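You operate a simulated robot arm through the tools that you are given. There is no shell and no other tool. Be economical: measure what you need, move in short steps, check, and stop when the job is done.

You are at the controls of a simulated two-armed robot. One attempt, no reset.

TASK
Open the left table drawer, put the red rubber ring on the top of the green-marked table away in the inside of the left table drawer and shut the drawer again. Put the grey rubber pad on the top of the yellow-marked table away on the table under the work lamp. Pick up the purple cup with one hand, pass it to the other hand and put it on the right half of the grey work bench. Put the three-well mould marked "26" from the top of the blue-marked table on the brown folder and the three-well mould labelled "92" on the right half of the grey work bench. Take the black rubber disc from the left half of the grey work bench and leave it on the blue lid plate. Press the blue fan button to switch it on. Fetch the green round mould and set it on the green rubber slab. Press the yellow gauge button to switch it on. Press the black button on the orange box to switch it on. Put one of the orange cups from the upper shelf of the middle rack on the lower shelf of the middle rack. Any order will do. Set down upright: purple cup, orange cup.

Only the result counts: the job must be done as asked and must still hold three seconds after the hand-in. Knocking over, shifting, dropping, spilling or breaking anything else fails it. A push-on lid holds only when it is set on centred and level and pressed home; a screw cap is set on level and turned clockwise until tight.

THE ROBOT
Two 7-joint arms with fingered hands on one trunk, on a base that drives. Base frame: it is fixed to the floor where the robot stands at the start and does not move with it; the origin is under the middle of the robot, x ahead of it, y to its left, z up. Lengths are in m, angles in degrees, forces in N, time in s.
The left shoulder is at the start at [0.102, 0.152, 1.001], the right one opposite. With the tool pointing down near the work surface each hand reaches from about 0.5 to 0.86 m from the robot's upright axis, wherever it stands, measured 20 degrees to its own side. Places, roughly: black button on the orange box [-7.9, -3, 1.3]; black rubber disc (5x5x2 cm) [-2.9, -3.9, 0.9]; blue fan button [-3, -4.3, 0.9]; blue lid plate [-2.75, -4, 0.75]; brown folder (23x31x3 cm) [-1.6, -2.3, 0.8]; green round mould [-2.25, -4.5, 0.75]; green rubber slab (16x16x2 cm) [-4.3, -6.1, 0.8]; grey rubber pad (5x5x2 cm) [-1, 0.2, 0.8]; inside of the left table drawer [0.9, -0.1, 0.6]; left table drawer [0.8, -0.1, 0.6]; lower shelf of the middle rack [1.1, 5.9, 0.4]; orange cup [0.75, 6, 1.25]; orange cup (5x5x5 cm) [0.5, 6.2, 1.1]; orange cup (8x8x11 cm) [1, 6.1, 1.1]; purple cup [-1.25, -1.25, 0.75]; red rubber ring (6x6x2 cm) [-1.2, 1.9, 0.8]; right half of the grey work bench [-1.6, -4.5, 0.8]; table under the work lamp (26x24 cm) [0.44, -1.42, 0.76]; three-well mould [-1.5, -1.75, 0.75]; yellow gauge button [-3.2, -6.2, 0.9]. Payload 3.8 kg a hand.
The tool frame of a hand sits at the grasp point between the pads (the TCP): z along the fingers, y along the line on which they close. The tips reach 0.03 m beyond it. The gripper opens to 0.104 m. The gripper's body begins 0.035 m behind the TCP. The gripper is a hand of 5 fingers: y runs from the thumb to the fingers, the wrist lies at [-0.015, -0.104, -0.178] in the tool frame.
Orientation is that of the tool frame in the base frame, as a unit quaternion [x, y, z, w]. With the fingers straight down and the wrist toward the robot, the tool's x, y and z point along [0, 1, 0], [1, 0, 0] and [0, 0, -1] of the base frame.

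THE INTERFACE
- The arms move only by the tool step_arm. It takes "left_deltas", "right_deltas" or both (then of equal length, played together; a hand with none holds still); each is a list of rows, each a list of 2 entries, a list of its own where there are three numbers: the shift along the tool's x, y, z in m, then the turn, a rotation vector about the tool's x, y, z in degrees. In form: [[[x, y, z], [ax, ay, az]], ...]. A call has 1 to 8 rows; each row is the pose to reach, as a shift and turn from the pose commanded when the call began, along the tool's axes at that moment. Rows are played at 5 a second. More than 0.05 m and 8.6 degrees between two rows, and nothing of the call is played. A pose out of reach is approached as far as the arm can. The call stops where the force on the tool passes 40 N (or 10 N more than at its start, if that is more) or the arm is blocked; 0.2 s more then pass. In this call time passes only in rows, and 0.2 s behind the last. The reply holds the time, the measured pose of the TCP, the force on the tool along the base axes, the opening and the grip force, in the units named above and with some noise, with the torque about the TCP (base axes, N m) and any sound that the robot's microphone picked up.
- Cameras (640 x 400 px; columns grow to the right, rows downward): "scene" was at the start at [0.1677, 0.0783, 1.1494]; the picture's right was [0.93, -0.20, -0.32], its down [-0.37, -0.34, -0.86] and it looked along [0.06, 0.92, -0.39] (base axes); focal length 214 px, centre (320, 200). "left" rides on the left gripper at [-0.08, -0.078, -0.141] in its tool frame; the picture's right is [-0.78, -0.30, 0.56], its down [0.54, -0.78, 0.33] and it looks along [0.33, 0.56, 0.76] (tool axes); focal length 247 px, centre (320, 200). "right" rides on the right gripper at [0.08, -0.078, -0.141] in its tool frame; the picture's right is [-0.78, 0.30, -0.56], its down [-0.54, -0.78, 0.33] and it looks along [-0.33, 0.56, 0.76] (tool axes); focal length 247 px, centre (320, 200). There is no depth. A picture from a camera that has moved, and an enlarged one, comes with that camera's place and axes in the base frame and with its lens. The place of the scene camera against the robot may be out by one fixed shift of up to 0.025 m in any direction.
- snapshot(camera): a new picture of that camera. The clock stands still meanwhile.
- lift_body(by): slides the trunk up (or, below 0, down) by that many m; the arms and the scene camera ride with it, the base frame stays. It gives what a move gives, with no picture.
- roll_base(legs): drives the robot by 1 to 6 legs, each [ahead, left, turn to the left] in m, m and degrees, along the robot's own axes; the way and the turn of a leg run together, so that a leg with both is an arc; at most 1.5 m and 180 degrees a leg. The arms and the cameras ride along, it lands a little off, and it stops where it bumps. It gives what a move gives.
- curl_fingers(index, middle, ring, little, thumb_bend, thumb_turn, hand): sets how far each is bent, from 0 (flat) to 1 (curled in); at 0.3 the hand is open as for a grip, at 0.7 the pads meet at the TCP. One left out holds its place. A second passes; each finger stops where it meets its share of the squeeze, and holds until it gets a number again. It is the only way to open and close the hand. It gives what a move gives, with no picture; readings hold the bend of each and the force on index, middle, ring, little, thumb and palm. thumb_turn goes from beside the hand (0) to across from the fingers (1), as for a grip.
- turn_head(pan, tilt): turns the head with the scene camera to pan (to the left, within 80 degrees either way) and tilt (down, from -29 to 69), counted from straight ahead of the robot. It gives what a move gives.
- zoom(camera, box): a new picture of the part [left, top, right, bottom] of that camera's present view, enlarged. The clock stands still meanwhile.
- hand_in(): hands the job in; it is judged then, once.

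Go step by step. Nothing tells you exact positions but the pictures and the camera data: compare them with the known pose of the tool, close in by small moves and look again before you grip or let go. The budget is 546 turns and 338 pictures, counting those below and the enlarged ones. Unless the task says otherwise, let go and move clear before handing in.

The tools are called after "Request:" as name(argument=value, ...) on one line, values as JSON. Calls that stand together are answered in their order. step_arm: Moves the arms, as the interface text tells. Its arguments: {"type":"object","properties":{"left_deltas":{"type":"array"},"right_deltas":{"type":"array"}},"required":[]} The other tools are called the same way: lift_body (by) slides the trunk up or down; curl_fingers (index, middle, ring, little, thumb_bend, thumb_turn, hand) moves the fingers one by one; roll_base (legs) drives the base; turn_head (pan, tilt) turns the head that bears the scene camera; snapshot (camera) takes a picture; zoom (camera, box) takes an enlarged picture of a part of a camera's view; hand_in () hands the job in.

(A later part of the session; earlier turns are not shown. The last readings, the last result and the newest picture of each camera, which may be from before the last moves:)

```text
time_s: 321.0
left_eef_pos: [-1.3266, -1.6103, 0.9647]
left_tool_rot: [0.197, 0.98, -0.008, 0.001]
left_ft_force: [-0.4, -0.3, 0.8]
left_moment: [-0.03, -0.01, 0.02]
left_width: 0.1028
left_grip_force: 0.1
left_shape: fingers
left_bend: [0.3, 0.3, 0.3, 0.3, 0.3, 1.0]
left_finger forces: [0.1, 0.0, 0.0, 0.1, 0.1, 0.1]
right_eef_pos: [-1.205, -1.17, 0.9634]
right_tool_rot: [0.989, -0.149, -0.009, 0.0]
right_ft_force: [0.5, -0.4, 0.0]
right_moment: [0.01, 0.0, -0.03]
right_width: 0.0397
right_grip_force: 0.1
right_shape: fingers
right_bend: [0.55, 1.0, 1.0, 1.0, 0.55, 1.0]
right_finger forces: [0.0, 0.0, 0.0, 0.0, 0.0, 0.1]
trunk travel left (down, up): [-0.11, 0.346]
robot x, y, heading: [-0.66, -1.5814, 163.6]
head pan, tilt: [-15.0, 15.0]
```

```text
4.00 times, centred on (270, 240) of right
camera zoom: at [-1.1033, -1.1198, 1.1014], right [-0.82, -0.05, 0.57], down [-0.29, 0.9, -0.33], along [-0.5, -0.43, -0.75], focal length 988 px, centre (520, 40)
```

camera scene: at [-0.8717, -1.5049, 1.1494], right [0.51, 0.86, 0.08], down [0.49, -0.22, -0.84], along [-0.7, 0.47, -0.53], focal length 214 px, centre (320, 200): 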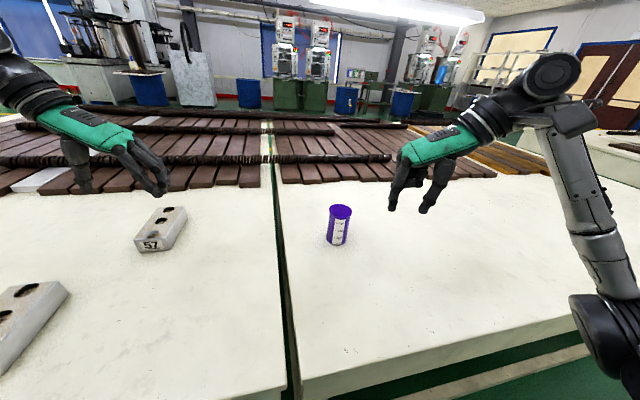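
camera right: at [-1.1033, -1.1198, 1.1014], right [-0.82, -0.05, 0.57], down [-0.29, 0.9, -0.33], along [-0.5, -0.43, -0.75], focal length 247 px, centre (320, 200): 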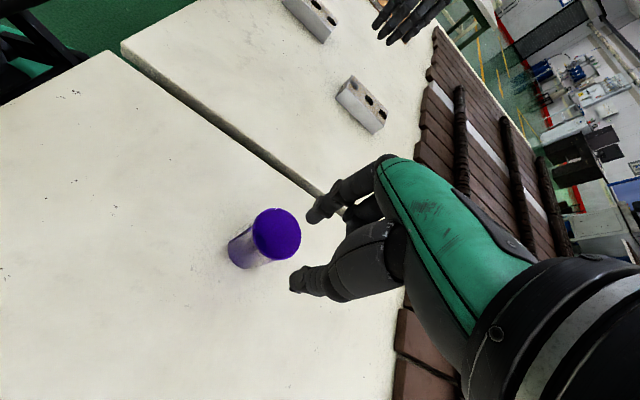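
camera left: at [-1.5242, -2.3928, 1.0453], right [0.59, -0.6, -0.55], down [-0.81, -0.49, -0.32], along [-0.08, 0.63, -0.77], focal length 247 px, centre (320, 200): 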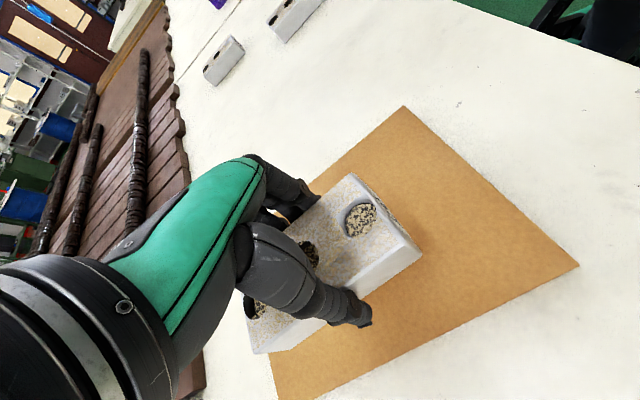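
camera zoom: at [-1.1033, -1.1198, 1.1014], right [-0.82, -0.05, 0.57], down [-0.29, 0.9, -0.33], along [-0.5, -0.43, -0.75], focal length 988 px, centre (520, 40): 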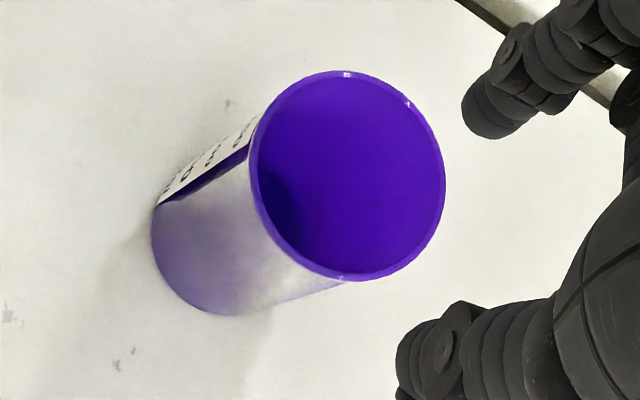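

The cup is open and about 5.5 cm wide. Lowering so the index goes just inside the rim.

Request:
step_arm(right_deltas=[[[0.0, -0.003, 0.03], [0, 0, 0]], [[0.0, -0.003, 0.06], [0, 0, 0]]])

Request:
zoom(camera="right", box=[210, 160, 370, 300])

Request:
zoom(camera="scene", box=[300, 150, 400, 250])

```text
time_s: 321.6
left_eef_pos: [-1.3262, -1.6114, 0.9647]
left_tool_rot: [0.197, 0.98, -0.008, 0.001]
left_ft_force: [-0.7, 0.1, -0.2]
left_moment: [0.01, 0.01, -0.02]
left_width: 0.1029
left_grip_force: 0.0
left_shape: fingers
left_bend: [0.3, 0.3, 0.3, 0.3, 0.3, 1.0]
left_finger forces: [0.1, 0.1, 0.1, 0.0, 0.0, 0.0]
right_eef_pos: [-1.2064, -1.1683, 0.9029]
right_tool_rot: [0.989, -0.149, -0.01, 0.001]
right_ft_force: [0.0, -0.5, 0.1]
right_moment: [0.02, -0.03, 0.03]
right_width: 0.0391
right_grip_force: 0.1
right_shape: fingers
right_bend: [0.55, 1.0, 1.0, 1.0, 0.55, 1.0]
right_finger forces: [0.1, 0.0, 0.0, 0.0, 0.1, 0.1]
trunk travel left (down, up): [-0.11, 0.346]
robot x, y, heading: [-0.6594, -1.5816, 163.6]
head pan, tilt: [-15.0, 15.0]
```

```text
2.86 times, centred on (290, 230) of right
camera zoom: at [-1.1048, -1.1174, 1.0403], right [-0.82, -0.05, 0.57], down [-0.29, 0.9, -0.33], along [-0.5, -0.43, -0.75], focal length 706 px, centre (406, 114)
```

zoom: 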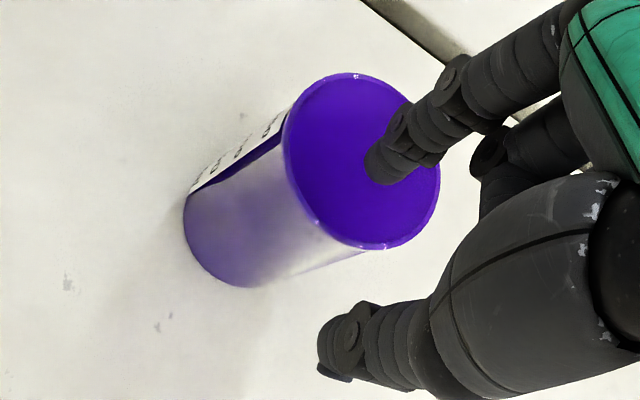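

```text
4.00 times, centred on (350, 200) of scene
camera zoom: at [-0.872, -1.5046, 1.1493], right [0.51, 0.86, 0.08], down [0.49, -0.22, -0.84], along [-0.7, 0.47, -0.53], focal length 858 px, centre (200, 200)
```

zoom: 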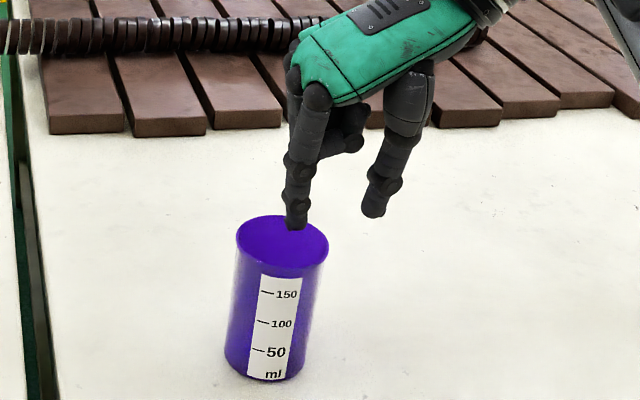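

Request:
step_arm(right_deltas=[[[0.0, 0.0, 0.015], [0, 0, 0]], [[0.0, 0.0, 0.033], [0, 0, 0]]])

Request:
zoom(camera="right", box=[210, 160, 370, 300])

Request:
zoom(camera="scene", box=[300, 150, 400, 250])

```text
time_s: 322.2
left_eef_pos: [-1.3254, -1.611, 0.9655]
left_tool_rot: [0.197, 0.98, -0.007, 0.001]
left_ft_force: [-0.1, -0.3, 0.8]
left_moment: [0.03, -0.01, 0.02]
left_width: 0.1026
left_grip_force: 0.0
left_shape: fingers
left_bend: [0.3, 0.3, 0.3, 0.3, 0.3, 1.0]
left_finger forces: [0.1, 0.1, 0.0, 0.0, 0.0, 0.1]
right_eef_pos: [-1.2071, -1.1674, 0.8684]
right_tool_rot: [0.989, -0.151, -0.009, 0.001]
right_ft_force: [-0.1, -0.1, 0.2]
right_moment: [-0.01, 0.01, 0.0]
right_width: 0.0394
right_grip_force: 0.1
right_shape: fingers
right_bend: [0.55, 1.0, 1.0, 1.0, 0.55, 1.0]
right_finger forces: [0.0, 0.0, 0.0, 0.0, 0.1, 0.0]
trunk travel left (down, up): [-0.11, 0.346]
robot x, y, heading: [-0.657, -1.575, 163.6]
head pan, tilt: [-15.0, 15.0]
```

```text
2.86 times, centred on (290, 230) of right
camera zoom: at [-1.1043, -1.1167, 1.007], right [-0.82, -0.05, 0.57], down [-0.29, 0.9, -0.33], along [-0.5, -0.43, -0.75], focal length 706 px, centre (406, 114)
```

zoom: 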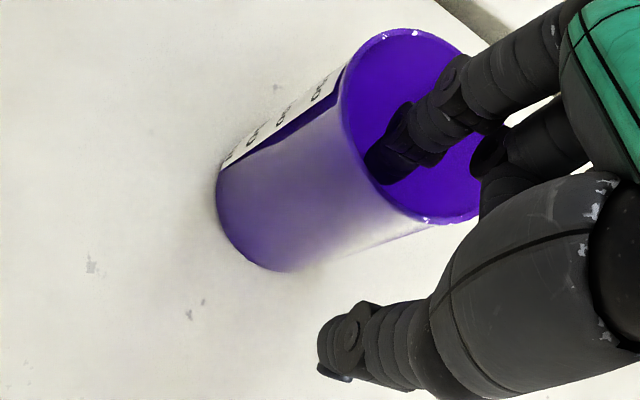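

```text
4.00 times, centred on (350, 200) of scene
camera zoom: at [-0.8717, -1.5048, 1.1494], right [0.51, 0.86, 0.08], down [0.49, -0.22, -0.84], along [-0.7, 0.47, -0.53], focal length 858 px, centre (200, 200)
```

zoom: 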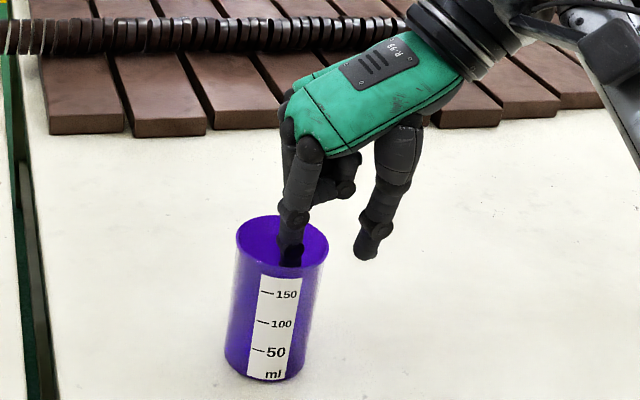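

Request:
step_arm(right_deltas=[[[-0.009, 0.0, 0.003], [0, 0, 0]]])

Request:
curl_fingers(hand="right", index=0.65, thumb_bend=0.75)

Request:
zoom(camera="right", box=[210, 160, 370, 300])

Request:
zoom(camera="scene", box=[300, 150, 400, 250])

```text
time_s: 322.6
left_eef_pos: [-1.325, -1.6107, 0.9655]
left_tool_rot: [0.197, 0.98, -0.008, 0.002]
left_ft_force: [0.2, 0.0, 0.1]
left_moment: [-0.01, 0.02, 0.03]
left_width: 0.1029
left_grip_force: 0.0
left_shape: fingers
left_bend: [0.3, 0.3, 0.3, 0.3, 0.3, 1.0]
left_finger forces: [0.0, 0.0, 0.1, 0.0, 0.1, 0.0]
right_eef_pos: [-1.2151, -1.165, 0.8659]
right_tool_rot: [0.989, -0.15, -0.009, 0.002]
right_ft_force: [-0.4, -0.3, 0.1]
right_moment: [-0.02, -0.05, 0.0]
right_width: 0.0391
right_grip_force: 0.0
right_shape: fingers
right_bend: [0.55, 1.0, 1.0, 1.0, 0.55, 1.0]
right_finger forces: [0.0, 0.1, 0.0, 0.0, 0.1, 0.0]
trunk travel left (down, up): [-0.11, 0.346]
robot x, y, heading: [-0.6567, -1.5785, 163.5]
head pan, tilt: [-15.0, 15.0]
```

```text
time_s: 323.6
left_eef_pos: [-1.3256, -1.6108, 0.9668]
left_tool_rot: [0.198, 0.98, -0.008, 0.002]
left_ft_force: [0.2, 0.3, 0.6]
left_moment: [-0.01, 0.04, -0.01]
left_width: 0.1031
left_grip_force: 0.0
left_shape: fingers
left_bend: [0.3, 0.3, 0.3, 0.3, 0.3, 1.0]
left_finger forces: [0.1, 0.1, 0.0, 0.0, 0.1, 0.0]
right_eef_pos: [-1.2137, -1.1652, 0.8661]
right_tool_rot: [0.989, -0.15, -0.01, 0.001]
right_ft_force: [0.0, 0.3, 0.9]
right_moment: [-0.03, -0.01, 0.02]
right_width: 0.0017
right_grip_force: 0.8
right_shape: fingers
right_bend: [0.64, 1.0, 1.0, 1.0, 0.74, 1.0]
right_finger forces: [0.9, 0.1, 0.1, 0.0, 1.2, 0.0]
trunk travel left (down, up): [-0.11, 0.346]
robot x, y, heading: [-0.6587, -1.5807, 163.6]
head pan, tilt: [-15.0, 15.0]
```

```text
2.86 times, centred on (290, 230) of right
camera zoom: at [-1.1122, -1.1146, 1.0043], right [-0.82, -0.05, 0.57], down [-0.29, 0.9, -0.33], along [-0.5, -0.43, -0.75], focal length 706 px, centre (406, 114)
```

zoom: 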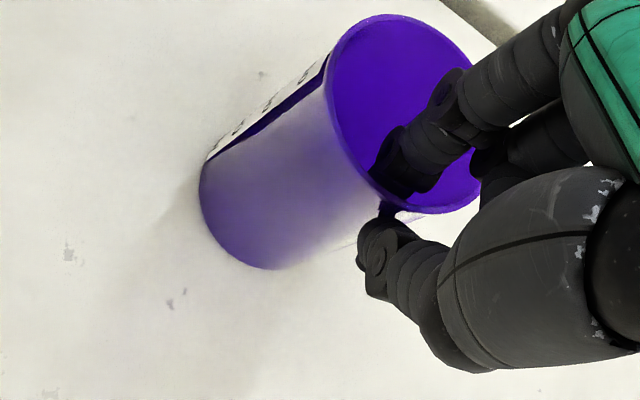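

```text
4.00 times, centred on (350, 200) of scene
camera zoom: at [-0.8715, -1.5049, 1.1495], right [0.51, 0.86, 0.08], down [0.49, -0.22, -0.84], along [-0.7, 0.47, -0.53], focal length 858 px, centre (200, 200)
```

zoom: 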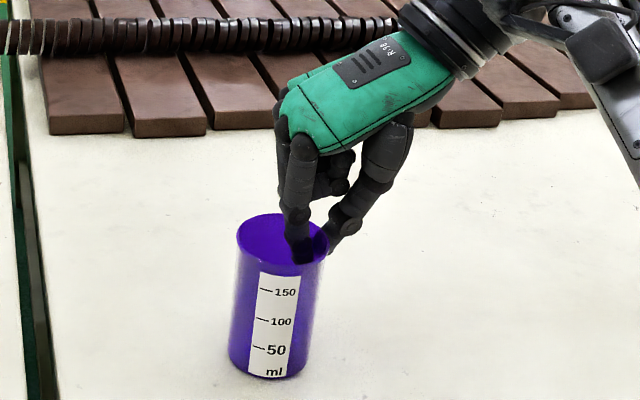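

Pinching the wall lightly. I'll tighten and lift a little.

Request:
curl_fingers(hand="right", index=0.8, thumb_bend=0.88)

Request:
step_arm(right_deltas=[[[0.0, 0.0, -0.02], [0, 0, 0]], [[0.0, 0.0, -0.05], [0, 0, 0]]])

Request:
zoom(camera="scene", box=[300, 130, 420, 250])

```text
time_s: 324.6
left_eef_pos: [-1.3259, -1.6119, 0.9659]
left_tool_rot: [0.197, 0.98, -0.008, 0.0]
left_ft_force: [-0.1, 0.5, 0.3]
left_moment: [-0.02, -0.01, 0.02]
left_width: 0.1027
left_grip_force: 0.0
left_shape: fingers
left_bend: [0.3, 0.3, 0.3, 0.3, 0.3, 1.0]
left_finger forces: [0.1, 0.0, 0.0, 0.0, 0.1, 0.0]
right_eef_pos: [-1.2138, -1.1656, 0.8657]
right_tool_rot: [0.989, -0.15, -0.01, 0.001]
right_ft_force: [-0.1, -0.6, 2.5]
right_moment: [-0.12, -0.02, 0.01]
right_width: 0.0003
right_grip_force: 12.9
right_shape: fingers
right_bend: [0.72, 1.0, 1.0, 1.0, 0.78, 1.0]
right_finger forces: [13.3, 0.0, 0.1, 0.0, 13.5, 0.0]
trunk travel left (down, up): [-0.11, 0.346]
robot x, y, heading: [-0.6581, -1.582, 163.8]
head pan, tilt: [-15.0, 15.0]
```

```text
time_s: 325.2
left_eef_pos: [-1.3248, -1.6118, 0.9666]
left_tool_rot: [0.197, 0.98, -0.008, 0.0]
left_ft_force: [-0.3, -0.5, 0.4]
left_moment: [-0.01, 0.02, 0.0]
left_width: 0.1028
left_grip_force: 0.0
left_shape: fingers
left_bend: [0.3, 0.3, 0.3, 0.3, 0.3, 1.0]
left_finger forces: [0.0, 0.1, 0.0, 0.1, 0.0, 0.0]
right_eef_pos: [-1.2127, -1.1674, 0.9131]
right_tool_rot: [0.989, -0.15, -0.01, 0.001]
right_ft_force: [-0.3, -0.2, 0.0]
right_moment: [0.0, 0.0, 0.02]
right_width: 0.0002
right_grip_force: 11.7
right_shape: fingers
right_bend: [0.72, 1.0, 1.0, 1.0, 0.8, 1.0]
right_finger forces: [12.3, 0.1, 0.0, 0.0, 12.2, 0.0]
trunk travel left (down, up): [-0.11, 0.346]
robot x, y, heading: [-0.6611, -1.5804, 163.3]
head pan, tilt: [-15.0, 15.0]
```

```text
3.33 times, centred on (360, 190) of scene
camera zoom: at [-0.8712, -1.5054, 1.1497], right [0.51, 0.86, 0.08], down [0.49, -0.21, -0.84], along [-0.7, 0.47, -0.53], focal length 715 px, centre (187, 233)
```

zoom: 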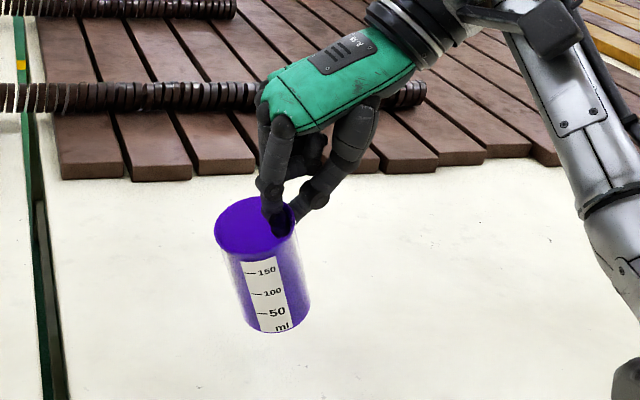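

The cup is up, held by the rim. I'll bring it to the front, and turn the left hand to come from the left side.

Request:
step_arm(right_deltas=[[[0.0, 0.0, -0.03], [0, 0, 0]], [[0.02, 0.02, -0.06], [0, 0, 0]], [[0.04, 0.04, -0.09], [0, 0, 0]], [[0.06, 0.06, -0.115], [0, 0, 0]], [[0.08, 0.09, -0.13], [0, 0, 0]], [[0.1, 0.12, -0.14], [0, 0, 0]], [[0.1, 0.14, -0.14], [0, 0, 0]], [[0.1, 0.14, -0.14], [0, 0, 0]]], left_deltas=[[[-0.01, -0.04, 0.0], [0, 0, -8.5]], [[-0.02, -0.08, 0.0], [0, 0, -17]], [[-0.03, -0.12, 0.0], [0, 0, -25.5]], [[-0.04, -0.15, 0.0], [0, 0, -34]], [[-0.06, -0.18, 0.0], [0, 0, -42.5]], [[-0.08, -0.2, 0.0], [0, 0, -51]], [[-0.1, -0.2, 0.0], [0, 0, -59.5]], [[-0.1, -0.2, 0.0], [0, 0, -68]]])

Request:
step_arm(left_deltas=[[[0, 0, 0], [0, 0, -8.5]], [[0, 0, 0], [0, 0, -17]], [[0, 0, 0], [0, 0, -25.5]], [[0, 0, 0], [0, 0, -29]]])

Request:
step_arm(left_deltas=[[[0, 0, 0], [0, -8.5, 0]], [[0, 0, 0], [0, -17, 0]], [[0, 0, 0], [0, -25.5, 0]], [[0, 0, 0], [0, -34, 0]], [[0, 0, 0], [0, -42.5, 0]], [[0, 0, 0], [0, -51, 0]], [[0, 0, 0], [0, -59.5, 0]], [[0, 0, 0], [0, -68, 0]]])

Request:
turn_head(pan=0, tilt=15)

Request:
snapshot(camera="scene")

```text
time_s: 327.0
left_eef_pos: [-1.3108, -1.8324, 0.9705]
left_tool_rot: [-0.385, 0.923, -0.007, -0.004]
left_ft_force: [-0.1, 1.0, 0.0]
left_moment: [0.01, 0.02, 0.01]
left_width: 0.1029
left_grip_force: 0.1
left_shape: fingers
left_bend: [0.3, 0.3, 0.3, 0.3, 0.3, 1.0]
left_finger forces: [0.0, 0.1, 0.0, 0.0, 0.0, 0.0]
right_eef_pos: [-1.1573, -1.3285, 1.0541]
right_tool_rot: [0.988, -0.151, -0.01, 0.0]
right_ft_force: [0.0, -0.1, -1.1]
right_moment: [0.01, 0.01, 0.03]
right_width: 0.0002
right_grip_force: 12.7
right_shape: fingers
right_bend: [0.72, 1.0, 1.0, 1.0, 0.8, 1.0]
right_finger forces: [12.5, 0.0, 0.1, 0.0, 12.4, 0.0]
trunk travel left (down, up): [-0.11, 0.346]
robot x, y, heading: [-0.657, -1.5792, 163.5]
head pan, tilt: [-15.0, 15.0]
```

```text
time_s: 328.0
left_eef_pos: [-1.3107, -1.8336, 0.969]
left_tool_rot: [-0.605, 0.796, -0.005, -0.006]
left_ft_force: [0.3, -0.7, 0.4]
left_moment: [0.0, 0.0, 0.01]
left_width: 0.1027
left_grip_force: 0.0
left_shape: fingers
left_bend: [0.3, 0.3, 0.3, 0.3, 0.3, 1.0]
left_finger forces: [0.0, 0.1, 0.0, 0.1, 0.0, 0.0]
right_eef_pos: [-1.1565, -1.3281, 1.0546]
right_tool_rot: [0.989, -0.15, -0.01, 0.001]
right_ft_force: [-0.4, -0.3, -0.5]
right_moment: [0.03, -0.01, 0.01]
right_width: 0.0
right_grip_force: 12.7
right_shape: fingers
right_bend: [0.72, 1.0, 1.0, 1.0, 0.8, 1.0]
right_finger forces: [12.5, 0.0, 0.0, 0.0, 12.3, 0.0]
trunk travel left (down, up): [-0.11, 0.346]
robot x, y, heading: [-0.6575, -1.5833, 163.6]
head pan, tilt: [-15.0, 15.0]
```

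```text
time_s: 329.8
left_eef_pos: [-1.3117, -1.8351, 0.9681]
left_tool_rot: [-0.503, 0.664, 0.333, 0.442]
left_ft_force: [-0.7, -0.3, -0.2]
left_moment: [0.0, 0.03, -0.01]
left_width: 0.1028
left_grip_force: 0.0
left_shape: fingers
left_bend: [0.3, 0.3, 0.3, 0.3, 0.3, 1.0]
left_finger forces: [0.0, 0.0, 0.0, 0.0, 0.0, 0.1]
right_eef_pos: [-1.1572, -1.3278, 1.0534]
right_tool_rot: [0.989, -0.15, -0.009, 0.0]
right_ft_force: [0.5, -0.3, -0.4]
right_moment: [-0.03, 0.0, 0.02]
right_width: 0.0
right_grip_force: 12.4
right_shape: fingers
right_bend: [0.72, 1.0, 1.0, 1.0, 0.8, 1.0]
right_finger forces: [12.5, 0.1, 0.0, 0.0, 12.4, 0.1]
trunk travel left (down, up): [-0.11, 0.346]
robot x, y, heading: [-0.655, -1.5775, 163.7]
head pan, tilt: [-15.0, 15.0]
```

```text
time_s: 330.5
left_eef_pos: [-1.3123, -1.8343, 0.9683]
left_tool_rot: [-0.503, 0.665, 0.332, 0.44]
left_ft_force: [0.4, -0.3, -0.2]
left_moment: [0.0, -0.01, 0.03]
left_width: 0.1028
left_grip_force: 0.0
left_shape: fingers
left_bend: [0.3, 0.3, 0.3, 0.3, 0.3, 1.0]
left_finger forces: [0.0, 0.1, 0.0, 0.0, 0.1, 0.1]
right_eef_pos: [-1.1578, -1.3281, 1.0528]
right_tool_rot: [0.988, -0.151, -0.01, 0.001]
right_ft_force: [0.2, -0.2, -0.2]
right_moment: [0.02, 0.01, 0.0]
right_width: 0.0001
right_grip_force: 12.0
right_shape: fingers
right_bend: [0.72, 1.0, 1.0, 1.0, 0.8, 1.0]
right_finger forces: [12.6, 0.0, 0.0, 0.0, 12.4, 0.0]
trunk travel left (down, up): [-0.11, 0.346]
robot x, y, heading: [-0.6557, -1.5793, 163.8]
head pan, tilt: [0.0, 15.0]
```

```text
165 pictures are left
camera scene: at [-0.8812, -1.5273, 1.1485], right [0.28, 0.96, 0.0], down [0.52, -0.15, -0.84], along [-0.81, 0.24, -0.54], focal length 214 px, centre (320, 200)
```

scene: 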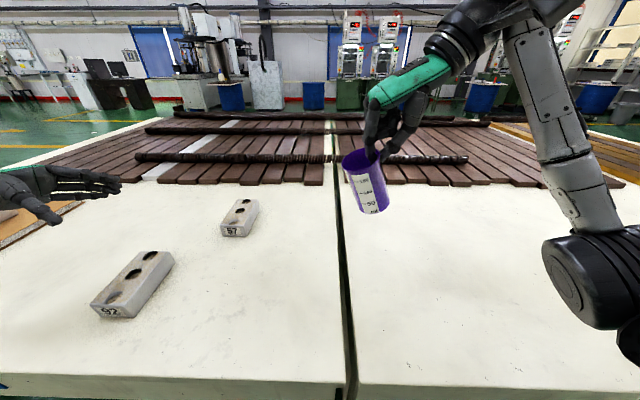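

I'll straighten the cup with the right wrist, finish turning the left hand and bring it next to the cup.

Request:
step_arm(right_deltas=[[[0, 0, 0], [-4, 0, 0]], [[0, 0, 0], [-8, 0, 0]], [[0, 0, 0], [-12, 0, 0]], [[0, 0, 0], [-15, 0, 0]], [[0, 0, 0], [-18, 0, 0]], [[0, 0, 0], [-18, 0, 0]], [[0, 0, 0], [-18, 0, 0]], [[0, 0, 0], [-18, 0, 0]]], left_deltas=[[[-0.02, 0, 0.038], [0, -3, 0]], [[-0.04, 0, 0.076], [0, -6, 0]], [[-0.06, 0, 0.114], [0, -9, 0]], [[-0.08, 0, 0.152], [0, -12, 0]], [[-0.1, 0, 0.19], [0, -15, 0]], [[-0.12, 0, 0.228], [0, -18, 0]], [[-0.14, -0.003, 0.266], [0, -20, 0]], [[-0.155, -0.0075, 0.29], [0, -22, 0]]])

Request:
snapshot(camera="scene")

Request:
snapshot(camera="left")

```text
time_s: 332.3
left_eef_pos: [-1.2128, -1.5196, 0.9997]
left_tool_rot: [-0.431, 0.568, 0.423, 0.56]
left_ft_force: [-0.3, 0.3, -0.4]
left_moment: [0.0, -0.02, -0.03]
left_width: 0.1028
left_grip_force: 0.0
left_shape: fingers
left_bend: [0.3, 0.3, 0.3, 0.3, 0.3, 1.0]
left_finger forces: [0.1, 0.0, 0.0, 0.0, 0.0, 0.0]
right_eef_pos: [-1.1564, -1.3281, 1.0532]
right_tool_rot: [0.976, -0.147, -0.033, 0.156]
right_ft_force: [0.1, 0.1, -0.5]
right_moment: [0.01, 0.02, -0.04]
right_width: 0.0
right_grip_force: 12.8
right_shape: fingers
right_bend: [0.72, 1.0, 1.0, 1.0, 0.8, 1.0]
right_finger forces: [12.5, 0.0, 0.1, 0.1, 12.6, 0.0]
trunk travel left (down, up): [-0.11, 0.346]
robot x, y, heading: [-0.656, -1.5809, 163.8]
head pan, tilt: [0.0, 15.0]
```

```text
164 pictures are left
camera scene: at [-0.8811, -1.527, 1.1486], right [0.28, 0.96, 0.0], down [0.52, -0.15, -0.84], along [-0.81, 0.24, -0.54], focal length 214 px, centre (320, 200)
```

scene: 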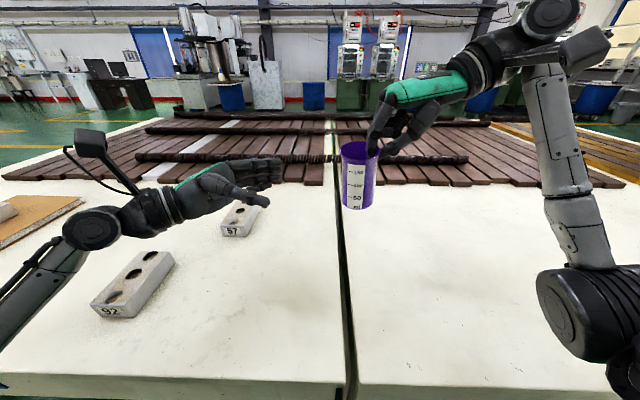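

```text
163 pictures are left
camera left: at [-1.1781, -1.676, 1.0811], right [0.44, 0.47, 0.77], down [0.84, 0.1, -0.54], along [-0.33, 0.88, -0.35], focal length 247 px, centre (320, 200)
```

left: 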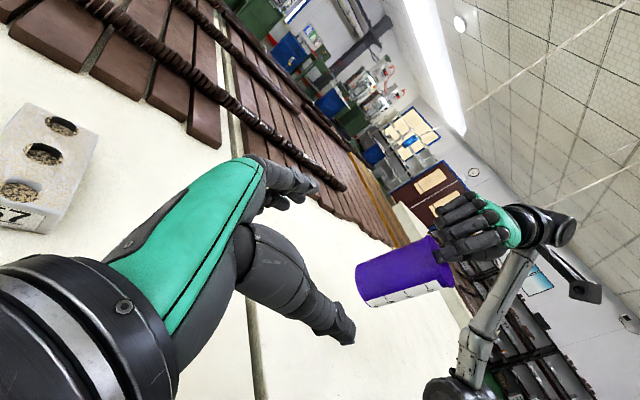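

The left hand is aligned with the cup. Advancing it around the cup.

Request:
step_arm(left_deltas=[[[0, -0.002, 0.04], [0, 0, 0]], [[0, -0.004, 0.08], [0, 0, 0]], [[0, -0.004, 0.12], [0, 0, 0]], [[0, -0.004, 0.15], [0, 0, 0]], [[0, -0.004, 0.168], [0, 0, 0]]])

Request:
snapshot(camera="left")

Request:
zoom(camera="scene", box=[270, 110, 430, 230])

```text
time_s: 333.5
left_eef_pos: [-1.1645, -1.3609, 0.9945]
left_tool_rot: [-0.431, 0.569, 0.422, 0.559]
left_ft_force: [0.7, 0.5, 0.0]
left_moment: [0.01, 0.01, 0.0]
left_width: 0.1029
left_grip_force: 0.1
left_shape: fingers
left_bend: [0.3, 0.3, 0.3, 0.3, 0.3, 1.0]
left_finger forces: [0.0, 0.0, 0.0, 0.1, 0.1, 0.0]
right_eef_pos: [-1.1581, -1.327, 1.0545]
right_tool_rot: [0.976, -0.147, -0.033, 0.156]
right_ft_force: [-0.3, 0.3, 0.2]
right_moment: [0.01, 0.02, 0.0]
right_width: 0.0001
right_grip_force: 13.0
right_shape: fingers
right_bend: [0.72, 1.0, 1.0, 1.0, 0.8, 1.0]
right_finger forces: [12.7, 0.1, 0.1, 0.0, 12.6, 0.0]
trunk travel left (down, up): [-0.11, 0.346]
robot x, y, heading: [-0.6553, -1.5792, 163.6]
head pan, tilt: [0.0, 15.0]
```

```text
162 pictures are left
camera left: at [-1.1291, -1.5152, 1.0765], right [0.44, 0.47, 0.77], down [0.84, 0.1, -0.54], along [-0.33, 0.88, -0.35], focal length 247 px, centre (320, 200)
```

left: 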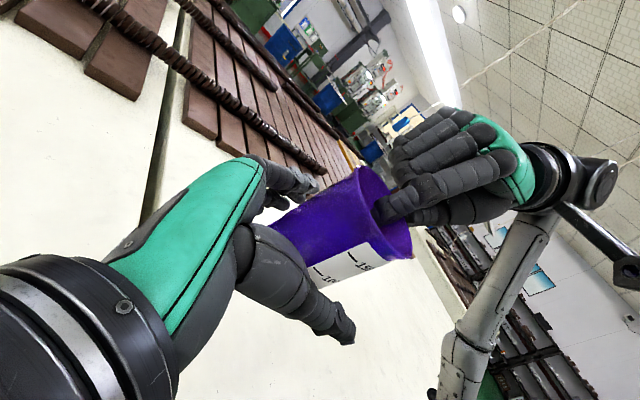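

```text
3.33 times, centred on (350, 170) of scene
camera zoom: at [-0.8811, -1.5269, 1.1485], right [0.28, 0.96, 0.0], down [0.52, -0.15, -0.84], along [-0.81, 0.24, -0.54], focal length 715 px, centre (220, 300)
```

zoom: 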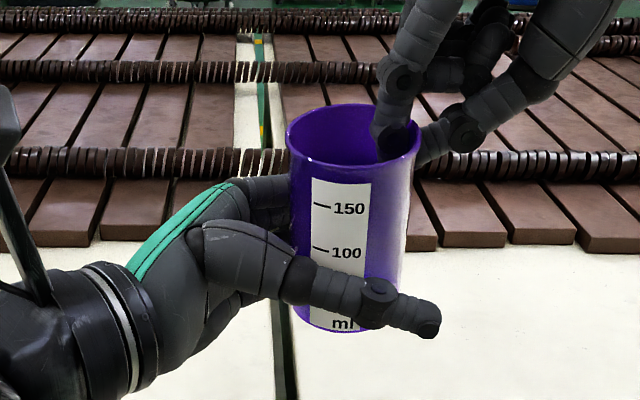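

Request:
curl_fingers(hand="left", index=0.7, middle=0.7, ring=0.7, little=0.7, thumb_bend=0.7)

Request:
zoom(camera="scene", box=[270, 110, 430, 230])

```text
time_s: 334.5
left_eef_pos: [-1.1661, -1.3606, 0.9937]
left_tool_rot: [-0.432, 0.568, 0.421, 0.56]
left_ft_force: [1.4, -2.3, -4.8]
left_moment: [0.06, 0.11, -0.02]
left_width: 0.0437
left_grip_force: 28.1
left_shape: fingers
left_bend: [0.57, 0.65, 0.61, 0.7, 0.54, 1.0]
left_finger forces: [13.7, 4.9, 8.0, 0.0, 29.4, 0.0]
right_eef_pos: [-1.1575, -1.3275, 1.0541]
right_tool_rot: [0.976, -0.146, -0.033, 0.157]
right_ft_force: [-2.4, 1.9, 4.7]
right_moment: [-0.09, 0.02, -0.04]
right_width: 0.0
right_grip_force: 13.5
right_shape: fingers
right_bend: [0.72, 1.0, 1.0, 1.0, 0.8, 1.0]
right_finger forces: [12.2, 0.0, 0.0, 0.0, 14.9, 0.0]
trunk travel left (down, up): [-0.11, 0.346]
robot x, y, heading: [-0.6604, -1.5788, 163.5]
head pan, tilt: [0.0, 15.0]
```

```text
3.33 times, centred on (350, 170) of scene
camera zoom: at [-0.8812, -1.5272, 1.1485], right [0.28, 0.96, 0.0], down [0.52, -0.15, -0.84], along [-0.81, 0.24, -0.54], focal length 715 px, centre (220, 300)
```

zoom: 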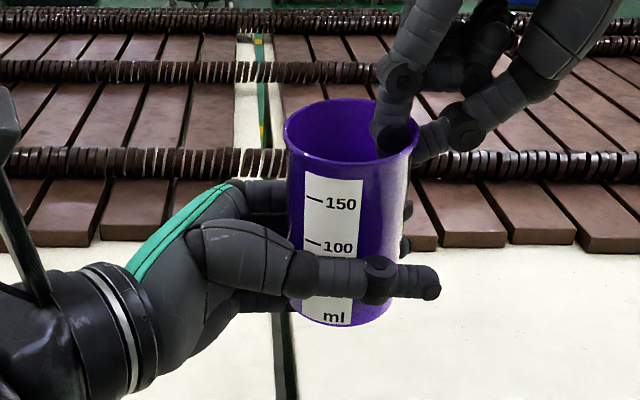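

The left hand holds it. Releasing the right and lifting it out.

Request:
curl_fingers(hand="right", index=0.57, thumb_bend=0.5)

Request:
step_arm(right_deltas=[[[0.0, 0.012, -0.036], [0, 0, 0]], [[0.0, 0.024, -0.072], [0, 0, 0]], [[0.0, 0.0, -0.11], [0, 0, 0]], [[0.0, -0.04, -0.12], [0, 0, 0]], [[0.0, -0.08, -0.12], [0, 0, 0]]])

Request:
snapshot(camera="scene")

```text
time_s: 335.5
left_eef_pos: [-1.1643, -1.3612, 0.9956]
left_tool_rot: [-0.431, 0.568, 0.423, 0.56]
left_ft_force: [-0.3, -0.1, -0.3]
left_moment: [-0.02, -0.01, 0.0]
left_width: 0.0433
left_grip_force: 28.1
left_shape: fingers
left_bend: [0.57, 0.65, 0.62, 0.7, 0.55, 1.0]
left_finger forces: [16.0, 5.0, 7.4, 0.0, 27.7, 0.0]
right_eef_pos: [-1.1566, -1.3283, 1.0546]
right_tool_rot: [0.976, -0.146, -0.032, 0.156]
right_ft_force: [-0.7, 1.1, -0.2]
right_moment: [0.0, -0.05, 0.03]
right_width: 0.0436
right_grip_force: 0.2
right_shape: fingers
right_bend: [0.56, 1.0, 1.0, 1.0, 0.5, 1.0]
right_finger forces: [0.0, 0.0, 0.0, 0.1, 0.0, 0.1]
trunk travel left (down, up): [-0.11, 0.346]
robot x, y, heading: [-0.6582, -1.5811, 163.9]
head pan, tilt: [0.0, 15.0]
```

```text
time_s: 336.7
left_eef_pos: [-1.1651, -1.3597, 0.996]
left_tool_rot: [-0.431, 0.568, 0.423, 0.559]
left_ft_force: [-0.3, -0.5, -0.1]
left_moment: [-0.02, 0.0, 0.04]
left_width: 0.0434
left_grip_force: 28.3
left_shape: fingers
left_bend: [0.57, 0.65, 0.62, 0.7, 0.55, 1.0]
left_finger forces: [16.0, 5.0, 7.4, 0.0, 27.7, 0.1]
right_eef_pos: [-1.1193, -1.2212, 1.1452]
right_tool_rot: [0.976, -0.146, -0.033, 0.157]
right_ft_force: [0.4, 0.9, 0.2]
right_moment: [-0.05, 0.0, -0.04]
right_width: 0.0438
right_grip_force: 0.1
right_shape: fingers
right_bend: [0.56, 1.0, 1.0, 1.0, 0.5, 1.0]
right_finger forces: [0.0, 0.0, 0.1, 0.1, 0.0, 0.0]
trunk travel left (down, up): [-0.11, 0.346]
robot x, y, heading: [-0.6576, -1.5778, 163.5]
head pan, tilt: [0.0, 15.0]
```

```text
159 pictures are left
camera scene: at [-0.8808, -1.5261, 1.1485], right [0.28, 0.96, 0.0], down [0.52, -0.15, -0.84], along [-0.81, 0.24, -0.54], focal length 214 px, centre (320, 200)
```

scene: 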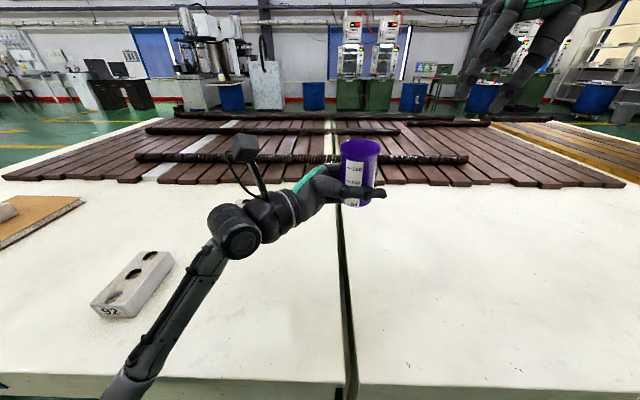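

Handover done. Now mould "92" with the right hand: I'll move the cup aside to the left, level the right hand, and slide the base left.

Request:
step_arm(right_deltas=[[[0, 0, 0], [5, 0, 0]], [[0, 0, 0], [10, 0, 0]], [[0, 0, 0], [15, 0, 0]], [[0, 0, 0], [18, 0, 0]]], left_deltas=[[[0, 0, -0.045], [0, 0, 0]], [[0, 0, -0.09], [0, 0, 0]], [[0, 0, -0.135], [0, 0, 0]], [[0, 0, -0.18], [0, 0, 0]]])

Request:
curl_fingers(hand="right", index=0.3, middle=0.3, ring=0.3, little=0.3, thumb_bend=0.3)

Request:
roll_base(legs=[[-0.08, 0.66, 0]])

Request:
snapshot(camera="right")

Request:
snapshot(camera="scene")

```text
time_s: 337.7
left_eef_pos: [-1.2161, -1.5346, 0.9993]
left_tool_rot: [-0.43, 0.568, 0.423, 0.56]
left_ft_force: [0.5, -0.3, 0.4]
left_moment: [0.03, 0.01, 0.0]
left_width: 0.0431
left_grip_force: 27.9
left_shape: fingers
left_bend: [0.57, 0.65, 0.63, 0.7, 0.55, 1.0]
left_finger forces: [16.1, 4.7, 7.0, 0.0, 27.2, 0.0]
right_eef_pos: [-1.1191, -1.2209, 1.1443]
right_tool_rot: [0.989, -0.149, -0.009, 0.0]
right_ft_force: [0.4, -0.8, 0.3]
right_moment: [0.01, -0.01, -0.02]
right_width: 0.0434
right_grip_force: 0.1
right_shape: fingers
right_bend: [0.56, 1.0, 1.0, 1.0, 0.5, 1.0]
right_finger forces: [0.0, 0.0, 0.1, 0.0, 0.0, 0.0]
trunk travel left (down, up): [-0.11, 0.346]
robot x, y, heading: [-0.659, -1.5768, 163.4]
head pan, tilt: [0.0, 15.0]
```

```text
time_s: 338.7
left_eef_pos: [-1.2177, -1.5333, 0.9995]
left_tool_rot: [-0.43, 0.568, 0.423, 0.56]
left_ft_force: [0.0, 0.4, -1.1]
left_moment: [-0.02, 0.01, -0.02]
left_width: 0.0433
left_grip_force: 27.9
left_shape: fingers
left_bend: [0.57, 0.65, 0.63, 0.7, 0.55, 1.0]
left_finger forces: [16.1, 4.7, 7.0, 0.1, 27.2, 0.1]
right_eef_pos: [-1.1217, -1.2201, 1.1433]
right_tool_rot: [0.989, -0.151, -0.01, 0.002]
right_ft_force: [-0.5, -0.6, -0.2]
right_moment: [-0.01, 0.01, 0.06]
right_width: 0.1029
right_grip_force: 0.2
right_shape: fingers
right_bend: [0.3, 0.3, 0.3, 0.3, 0.3, 0.98]
right_finger forces: [0.0, 0.1, 0.0, 0.0, 0.0, 0.0]
trunk travel left (down, up): [-0.11, 0.346]
robot x, y, heading: [-0.6588, -1.5822, 163.6]
head pan, tilt: [0.0, 15.0]
```

```text
time_s: 342.3
left_eef_pos: [-1.3165, -2.179, 0.9997]
left_tool_rot: [-0.434, 0.566, 0.427, 0.556]
left_ft_force: [-0.6, 0.6, -0.5]
left_moment: [0.03, 0.03, -0.03]
left_width: 0.043
left_grip_force: 27.5
left_shape: fingers
left_bend: [0.57, 0.65, 0.63, 0.7, 0.55, 1.0]
left_finger forces: [16.2, 4.7, 7.0, 0.0, 27.1, 0.0]
right_eef_pos: [-1.2266, -1.8629, 1.1449]
right_tool_rot: [0.99, -0.143, -0.01, 0.0]
right_ft_force: [0.4, -0.7, 0.2]
right_moment: [0.04, -0.02, 0.0]
right_width: 0.1029
right_grip_force: 0.1
right_shape: fingers
right_bend: [0.3, 0.3, 0.3, 0.3, 0.3, 0.98]
right_finger forces: [0.0, 0.1, 0.0, 0.0, 0.1, 0.1]
trunk travel left (down, up): [-0.11, 0.346]
robot x, y, heading: [-0.7589, -2.2181, 164.3]
head pan, tilt: [0.0, 15.0]
```

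```text
158 pictures are left
camera right: at [-1.1243, -1.8115, 1.282], right [-0.82, -0.07, 0.57], down [-0.3, 0.9, -0.33], along [-0.49, -0.44, -0.75], focal length 247 px, centre (320, 200)
```

right: 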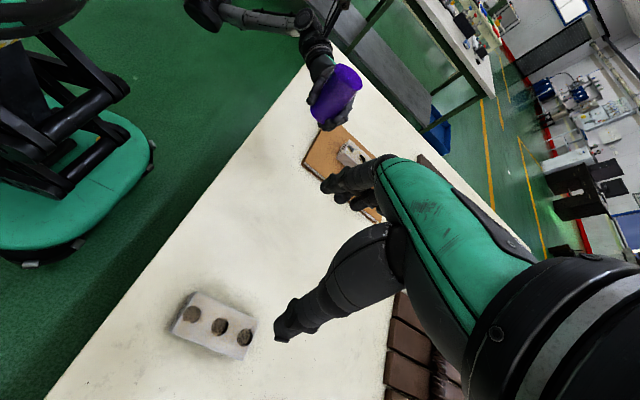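

```text
157 pictures are left
camera scene: at [-0.9815, -2.1672, 1.1485], right [0.27, 0.96, 0.0], down [0.52, -0.15, -0.84], along [-0.81, 0.23, -0.54], focal length 214 px, centre (320, 200)
```

scene: 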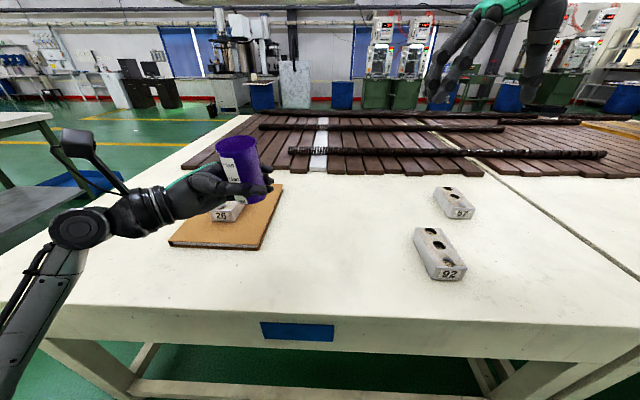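

Request:
step_arm(right_deltas=[[[-0.015, -0.02, 0.04], [0, 0, -1]], [[-0.03, -0.04, 0.08], [0, 0, -2]], [[-0.043, -0.057, 0.12], [0, 0, -2]], [[-0.043, -0.057, 0.165], [0, 0, -2]], [[-0.043, -0.057, 0.21], [0, 0, -2]], [[-0.043, -0.057, 0.25], [0, 0, -2]]])

Request:
snapshot(camera="right")

Request:
zoom(camera="scene", box=[370, 150, 530, 310])

```text
time_s: 343.7
left_eef_pos: [-1.3166, -2.1767, 0.9993]
left_tool_rot: [-0.435, 0.564, 0.427, 0.557]
left_ft_force: [-0.1, 0.6, 0.7]
left_moment: [0.01, 0.03, 0.0]
left_width: 0.0429
left_grip_force: 27.2
left_shape: fingers
left_bend: [0.57, 0.65, 0.63, 0.7, 0.55, 1.0]
left_finger forces: [16.2, 4.7, 6.9, 0.0, 27.2, 0.0]
right_eef_pos: [-1.2544, -1.7966, 0.8905]
right_tool_rot: [0.992, -0.125, -0.01, 0.001]
right_ft_force: [-0.5, -0.8, 0.2]
right_moment: [0.01, 0.01, -0.03]
right_width: 0.1023
right_grip_force: 0.1
right_shape: fingers
right_bend: [0.3, 0.3, 0.3, 0.3, 0.3, 0.98]
right_finger forces: [0.0, 0.1, 0.0, 0.0, 0.0, 0.1]
trunk travel left (down, up): [-0.11, 0.346]
robot x, y, heading: [-0.7573, -2.2154, 164.4]
head pan, tilt: [0.0, 15.0]
```

```text
156 pictures are left
camera right: at [-1.1547, -1.7409, 1.0285], right [-0.81, -0.09, 0.57], down [-0.33, 0.89, -0.33], along [-0.48, -0.46, -0.75], focal length 247 px, centre (320, 200)
```

right: 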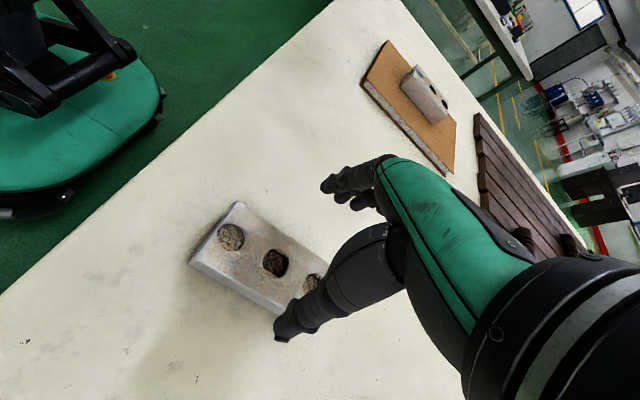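

```text
2.50 times, centred on (450, 230) of scene
camera zoom: at [-0.9817, -2.1662, 1.1484], right [0.27, 0.96, 0.0], down [0.52, -0.15, -0.84], along [-0.81, 0.22, -0.54], focal length 536 px, centre (-5, 125)
```

zoom: 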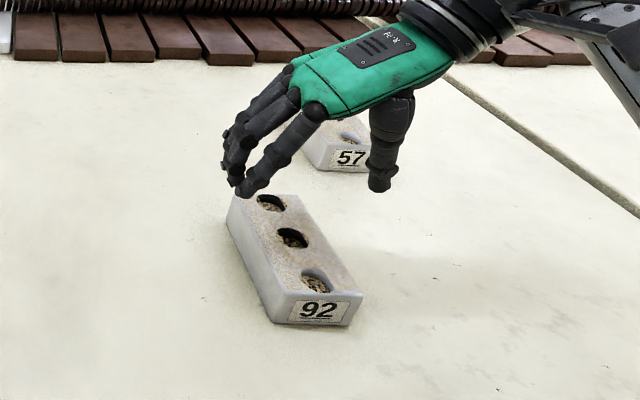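

Request:
step_arm(right_deltas=[[[0, 0, 0.04], [0, 0, 0]], [[0, 0, 0.07], [0, 0, 0]], [[0, 0, 0.089], [0, 0, 0]]])

Request:
curl_fingers(hand="right", index=0.7, middle=0.7, ring=0.7, little=0.7, thumb_bend=0.7)

Request:
snapshot(camera="right")

```text
time_s: 344.5
left_eef_pos: [-1.3177, -2.1775, 0.9983]
left_tool_rot: [-0.435, 0.565, 0.426, 0.557]
left_ft_force: [0.4, -0.3, -0.5]
left_moment: [0.0, -0.04, 0.0]
left_width: 0.043
left_grip_force: 27.7
left_shape: fingers
left_bend: [0.57, 0.65, 0.63, 0.7, 0.55, 1.0]
left_finger forces: [16.2, 4.8, 7.0, 0.1, 27.3, 0.0]
right_eef_pos: [-1.257, -1.7954, 0.8032]
right_tool_rot: [0.992, -0.125, -0.01, 0.001]
right_ft_force: [-0.4, 0.7, 0.3]
right_moment: [0.01, 0.01, -0.02]
right_width: 0.1027
right_grip_force: 0.0
right_shape: fingers
right_bend: [0.3, 0.3, 0.3, 0.3, 0.3, 0.98]
right_finger forces: [0.0, 0.0, 0.0, 0.0, 0.0, 0.0]
trunk travel left (down, up): [-0.11, 0.346]
robot x, y, heading: [-0.7584, -2.2152, 164.6]
head pan, tilt: [0.0, 15.0]
```

```text
time_s: 345.5
left_eef_pos: [-1.3173, -2.1783, 0.9994]
left_tool_rot: [-0.435, 0.565, 0.427, 0.556]
left_ft_force: [-0.3, 0.8, -0.6]
left_moment: [-0.01, -0.01, -0.01]
left_width: 0.0433
left_grip_force: 27.6
left_shape: fingers
left_bend: [0.57, 0.65, 0.63, 0.7, 0.55, 1.0]
left_finger forces: [16.0, 4.8, 6.9, 0.1, 27.2, 0.0]
right_eef_pos: [-1.257, -1.7978, 0.8034]
right_tool_rot: [0.992, -0.125, -0.009, 0.003]
right_ft_force: [-0.3, -2.9, 0.5]
right_moment: [-0.28, 0.09, 0.02]
right_width: 0.0656
right_grip_force: 37.5
right_shape: fingers
right_bend: [0.54, 0.59, 0.6, 0.63, 0.45, 0.96]
right_finger forces: [11.6, 10.4, 8.2, 8.4, 37.1, 0.0]
trunk travel left (down, up): [-0.11, 0.346]
robot x, y, heading: [-0.7593, -2.2188, 164.5]
head pan, tilt: [0.0, 15.0]
```

```text
154 pictures are left
camera right: at [-1.1585, -1.7415, 0.9419], right [-0.81, -0.09, 0.57], down [-0.33, 0.89, -0.33], along [-0.48, -0.46, -0.75], focal length 247 px, centre (320, 200)
```

right: 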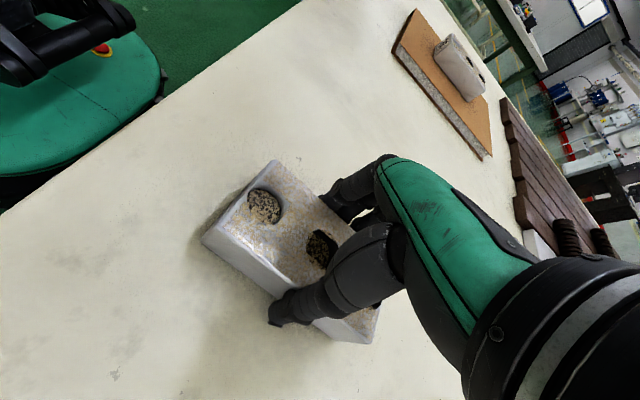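

Gripped. Lifting, then driving to the grey bench further on.

Request:
step_arm(right_deltas=[[[0, 0, -0.03], [0, 0, 0]], [[0, 0, -0.07], [0, 0, 0]], [[0, 0, -0.11], [0, 0, 0]], [[0, 0, -0.15], [0, 0, 0]]])

Request:
roll_base(legs=[[-0.25, 0, 0], [0, 0, 45], [0, 0, 45]])

Request:
turn_head(pan=0, tilt=5)

Request:
snapshot(camera="scene")

```text
time_s: 346.5
left_eef_pos: [-1.3164, -2.1786, 0.9995]
left_tool_rot: [-0.435, 0.565, 0.427, 0.557]
left_ft_force: [0.0, -0.3, -1.0]
left_moment: [0.02, 0.01, 0.01]
left_width: 0.0432
left_grip_force: 27.4
left_shape: fingers
left_bend: [0.57, 0.65, 0.63, 0.7, 0.55, 1.0]
left_finger forces: [16.1, 4.7, 6.9, 0.0, 27.2, 0.0]
right_eef_pos: [-1.2561, -1.7956, 0.9548]
right_tool_rot: [0.992, -0.126, -0.008, 0.0]
right_ft_force: [-0.5, 0.3, -5.3]
right_moment: [-0.01, 0.04, 0.02]
right_width: 0.0653
right_grip_force: 37.0
right_shape: fingers
right_bend: [0.54, 0.59, 0.6, 0.63, 0.45, 0.96]
right_finger forces: [11.3, 9.8, 7.7, 8.1, 37.4, 0.1]
trunk travel left (down, up): [-0.11, 0.346]
robot x, y, heading: [-0.7545, -2.2172, 164.7]
head pan, tilt: [0.0, 15.0]
```

```text
time_s: 352.5
left_eef_pos: [-0.551, -2.8452, 1.0]
left_tool_rot: [0.707, -0.089, -0.696, -0.089]
left_ft_force: [-0.1, 0.5, -1.5]
left_moment: [0.01, 0.01, -0.01]
left_width: 0.0426
left_grip_force: 26.2
left_shape: fingers
left_bend: [0.57, 0.66, 0.63, 0.7, 0.56, 1.0]
left_finger forces: [15.1, 4.6, 6.8, 0.0, 25.8, 0.0]
right_eef_pos: [-0.9328, -2.7871, 0.9547]
right_tool_rot: [0.787, 0.617, -0.006, 0.008]
right_ft_force: [0.6, -0.5, -4.7]
right_moment: [-0.04, -0.06, 0.04]
right_width: 0.0649
right_grip_force: 36.3
right_shape: fingers
right_bend: [0.54, 0.59, 0.6, 0.63, 0.45, 0.96]
right_finger forces: [11.1, 9.5, 7.7, 8.0, 36.8, 0.0]
trunk travel left (down, up): [-0.11, 0.346]
robot x, y, heading: [-0.5167, -2.2851, -105.0]
head pan, tilt: [0.0, 15.0]
```

```text
time_s: 353.2
left_eef_pos: [-0.5503, -2.8434, 1.0]
left_tool_rot: [0.707, -0.088, -0.696, -0.09]
left_ft_force: [-0.2, 0.2, -0.3]
left_moment: [-0.01, 0.02, 0.0]
left_width: 0.0428
left_grip_force: 26.3
left_shape: fingers
left_bend: [0.57, 0.66, 0.63, 0.7, 0.56, 1.0]
left_finger forces: [15.0, 4.6, 6.9, 0.0, 25.8, 0.0]
right_eef_pos: [-0.9324, -2.7866, 0.9542]
right_tool_rot: [0.787, 0.617, -0.005, 0.008]
right_ft_force: [-0.7, -0.1, -6.2]
right_moment: [-0.04, -0.06, 0.02]
right_width: 0.0651
right_grip_force: 36.4
right_shape: fingers
right_bend: [0.54, 0.59, 0.6, 0.63, 0.45, 0.96]
right_finger forces: [11.1, 9.5, 7.7, 7.9, 36.8, 0.1]
trunk travel left (down, up): [-0.11, 0.346]
robot x, y, heading: [-0.5169, -2.2809, -105.0]
head pan, tilt: [0.0, 5.0]
```

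```text
153 pictures are left
camera scene: at [-0.5779, -2.5265, 1.1642], right [-0.97, 0.26, 0.0], down [0.1, 0.38, -0.92], along [-0.24, -0.89, -0.39], focal length 214 px, centre (320, 200)
```

scene: 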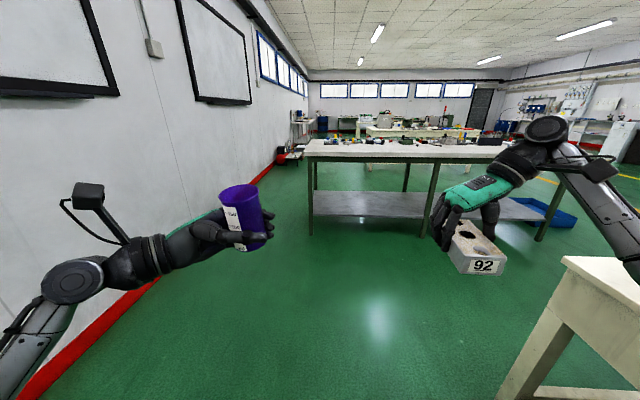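

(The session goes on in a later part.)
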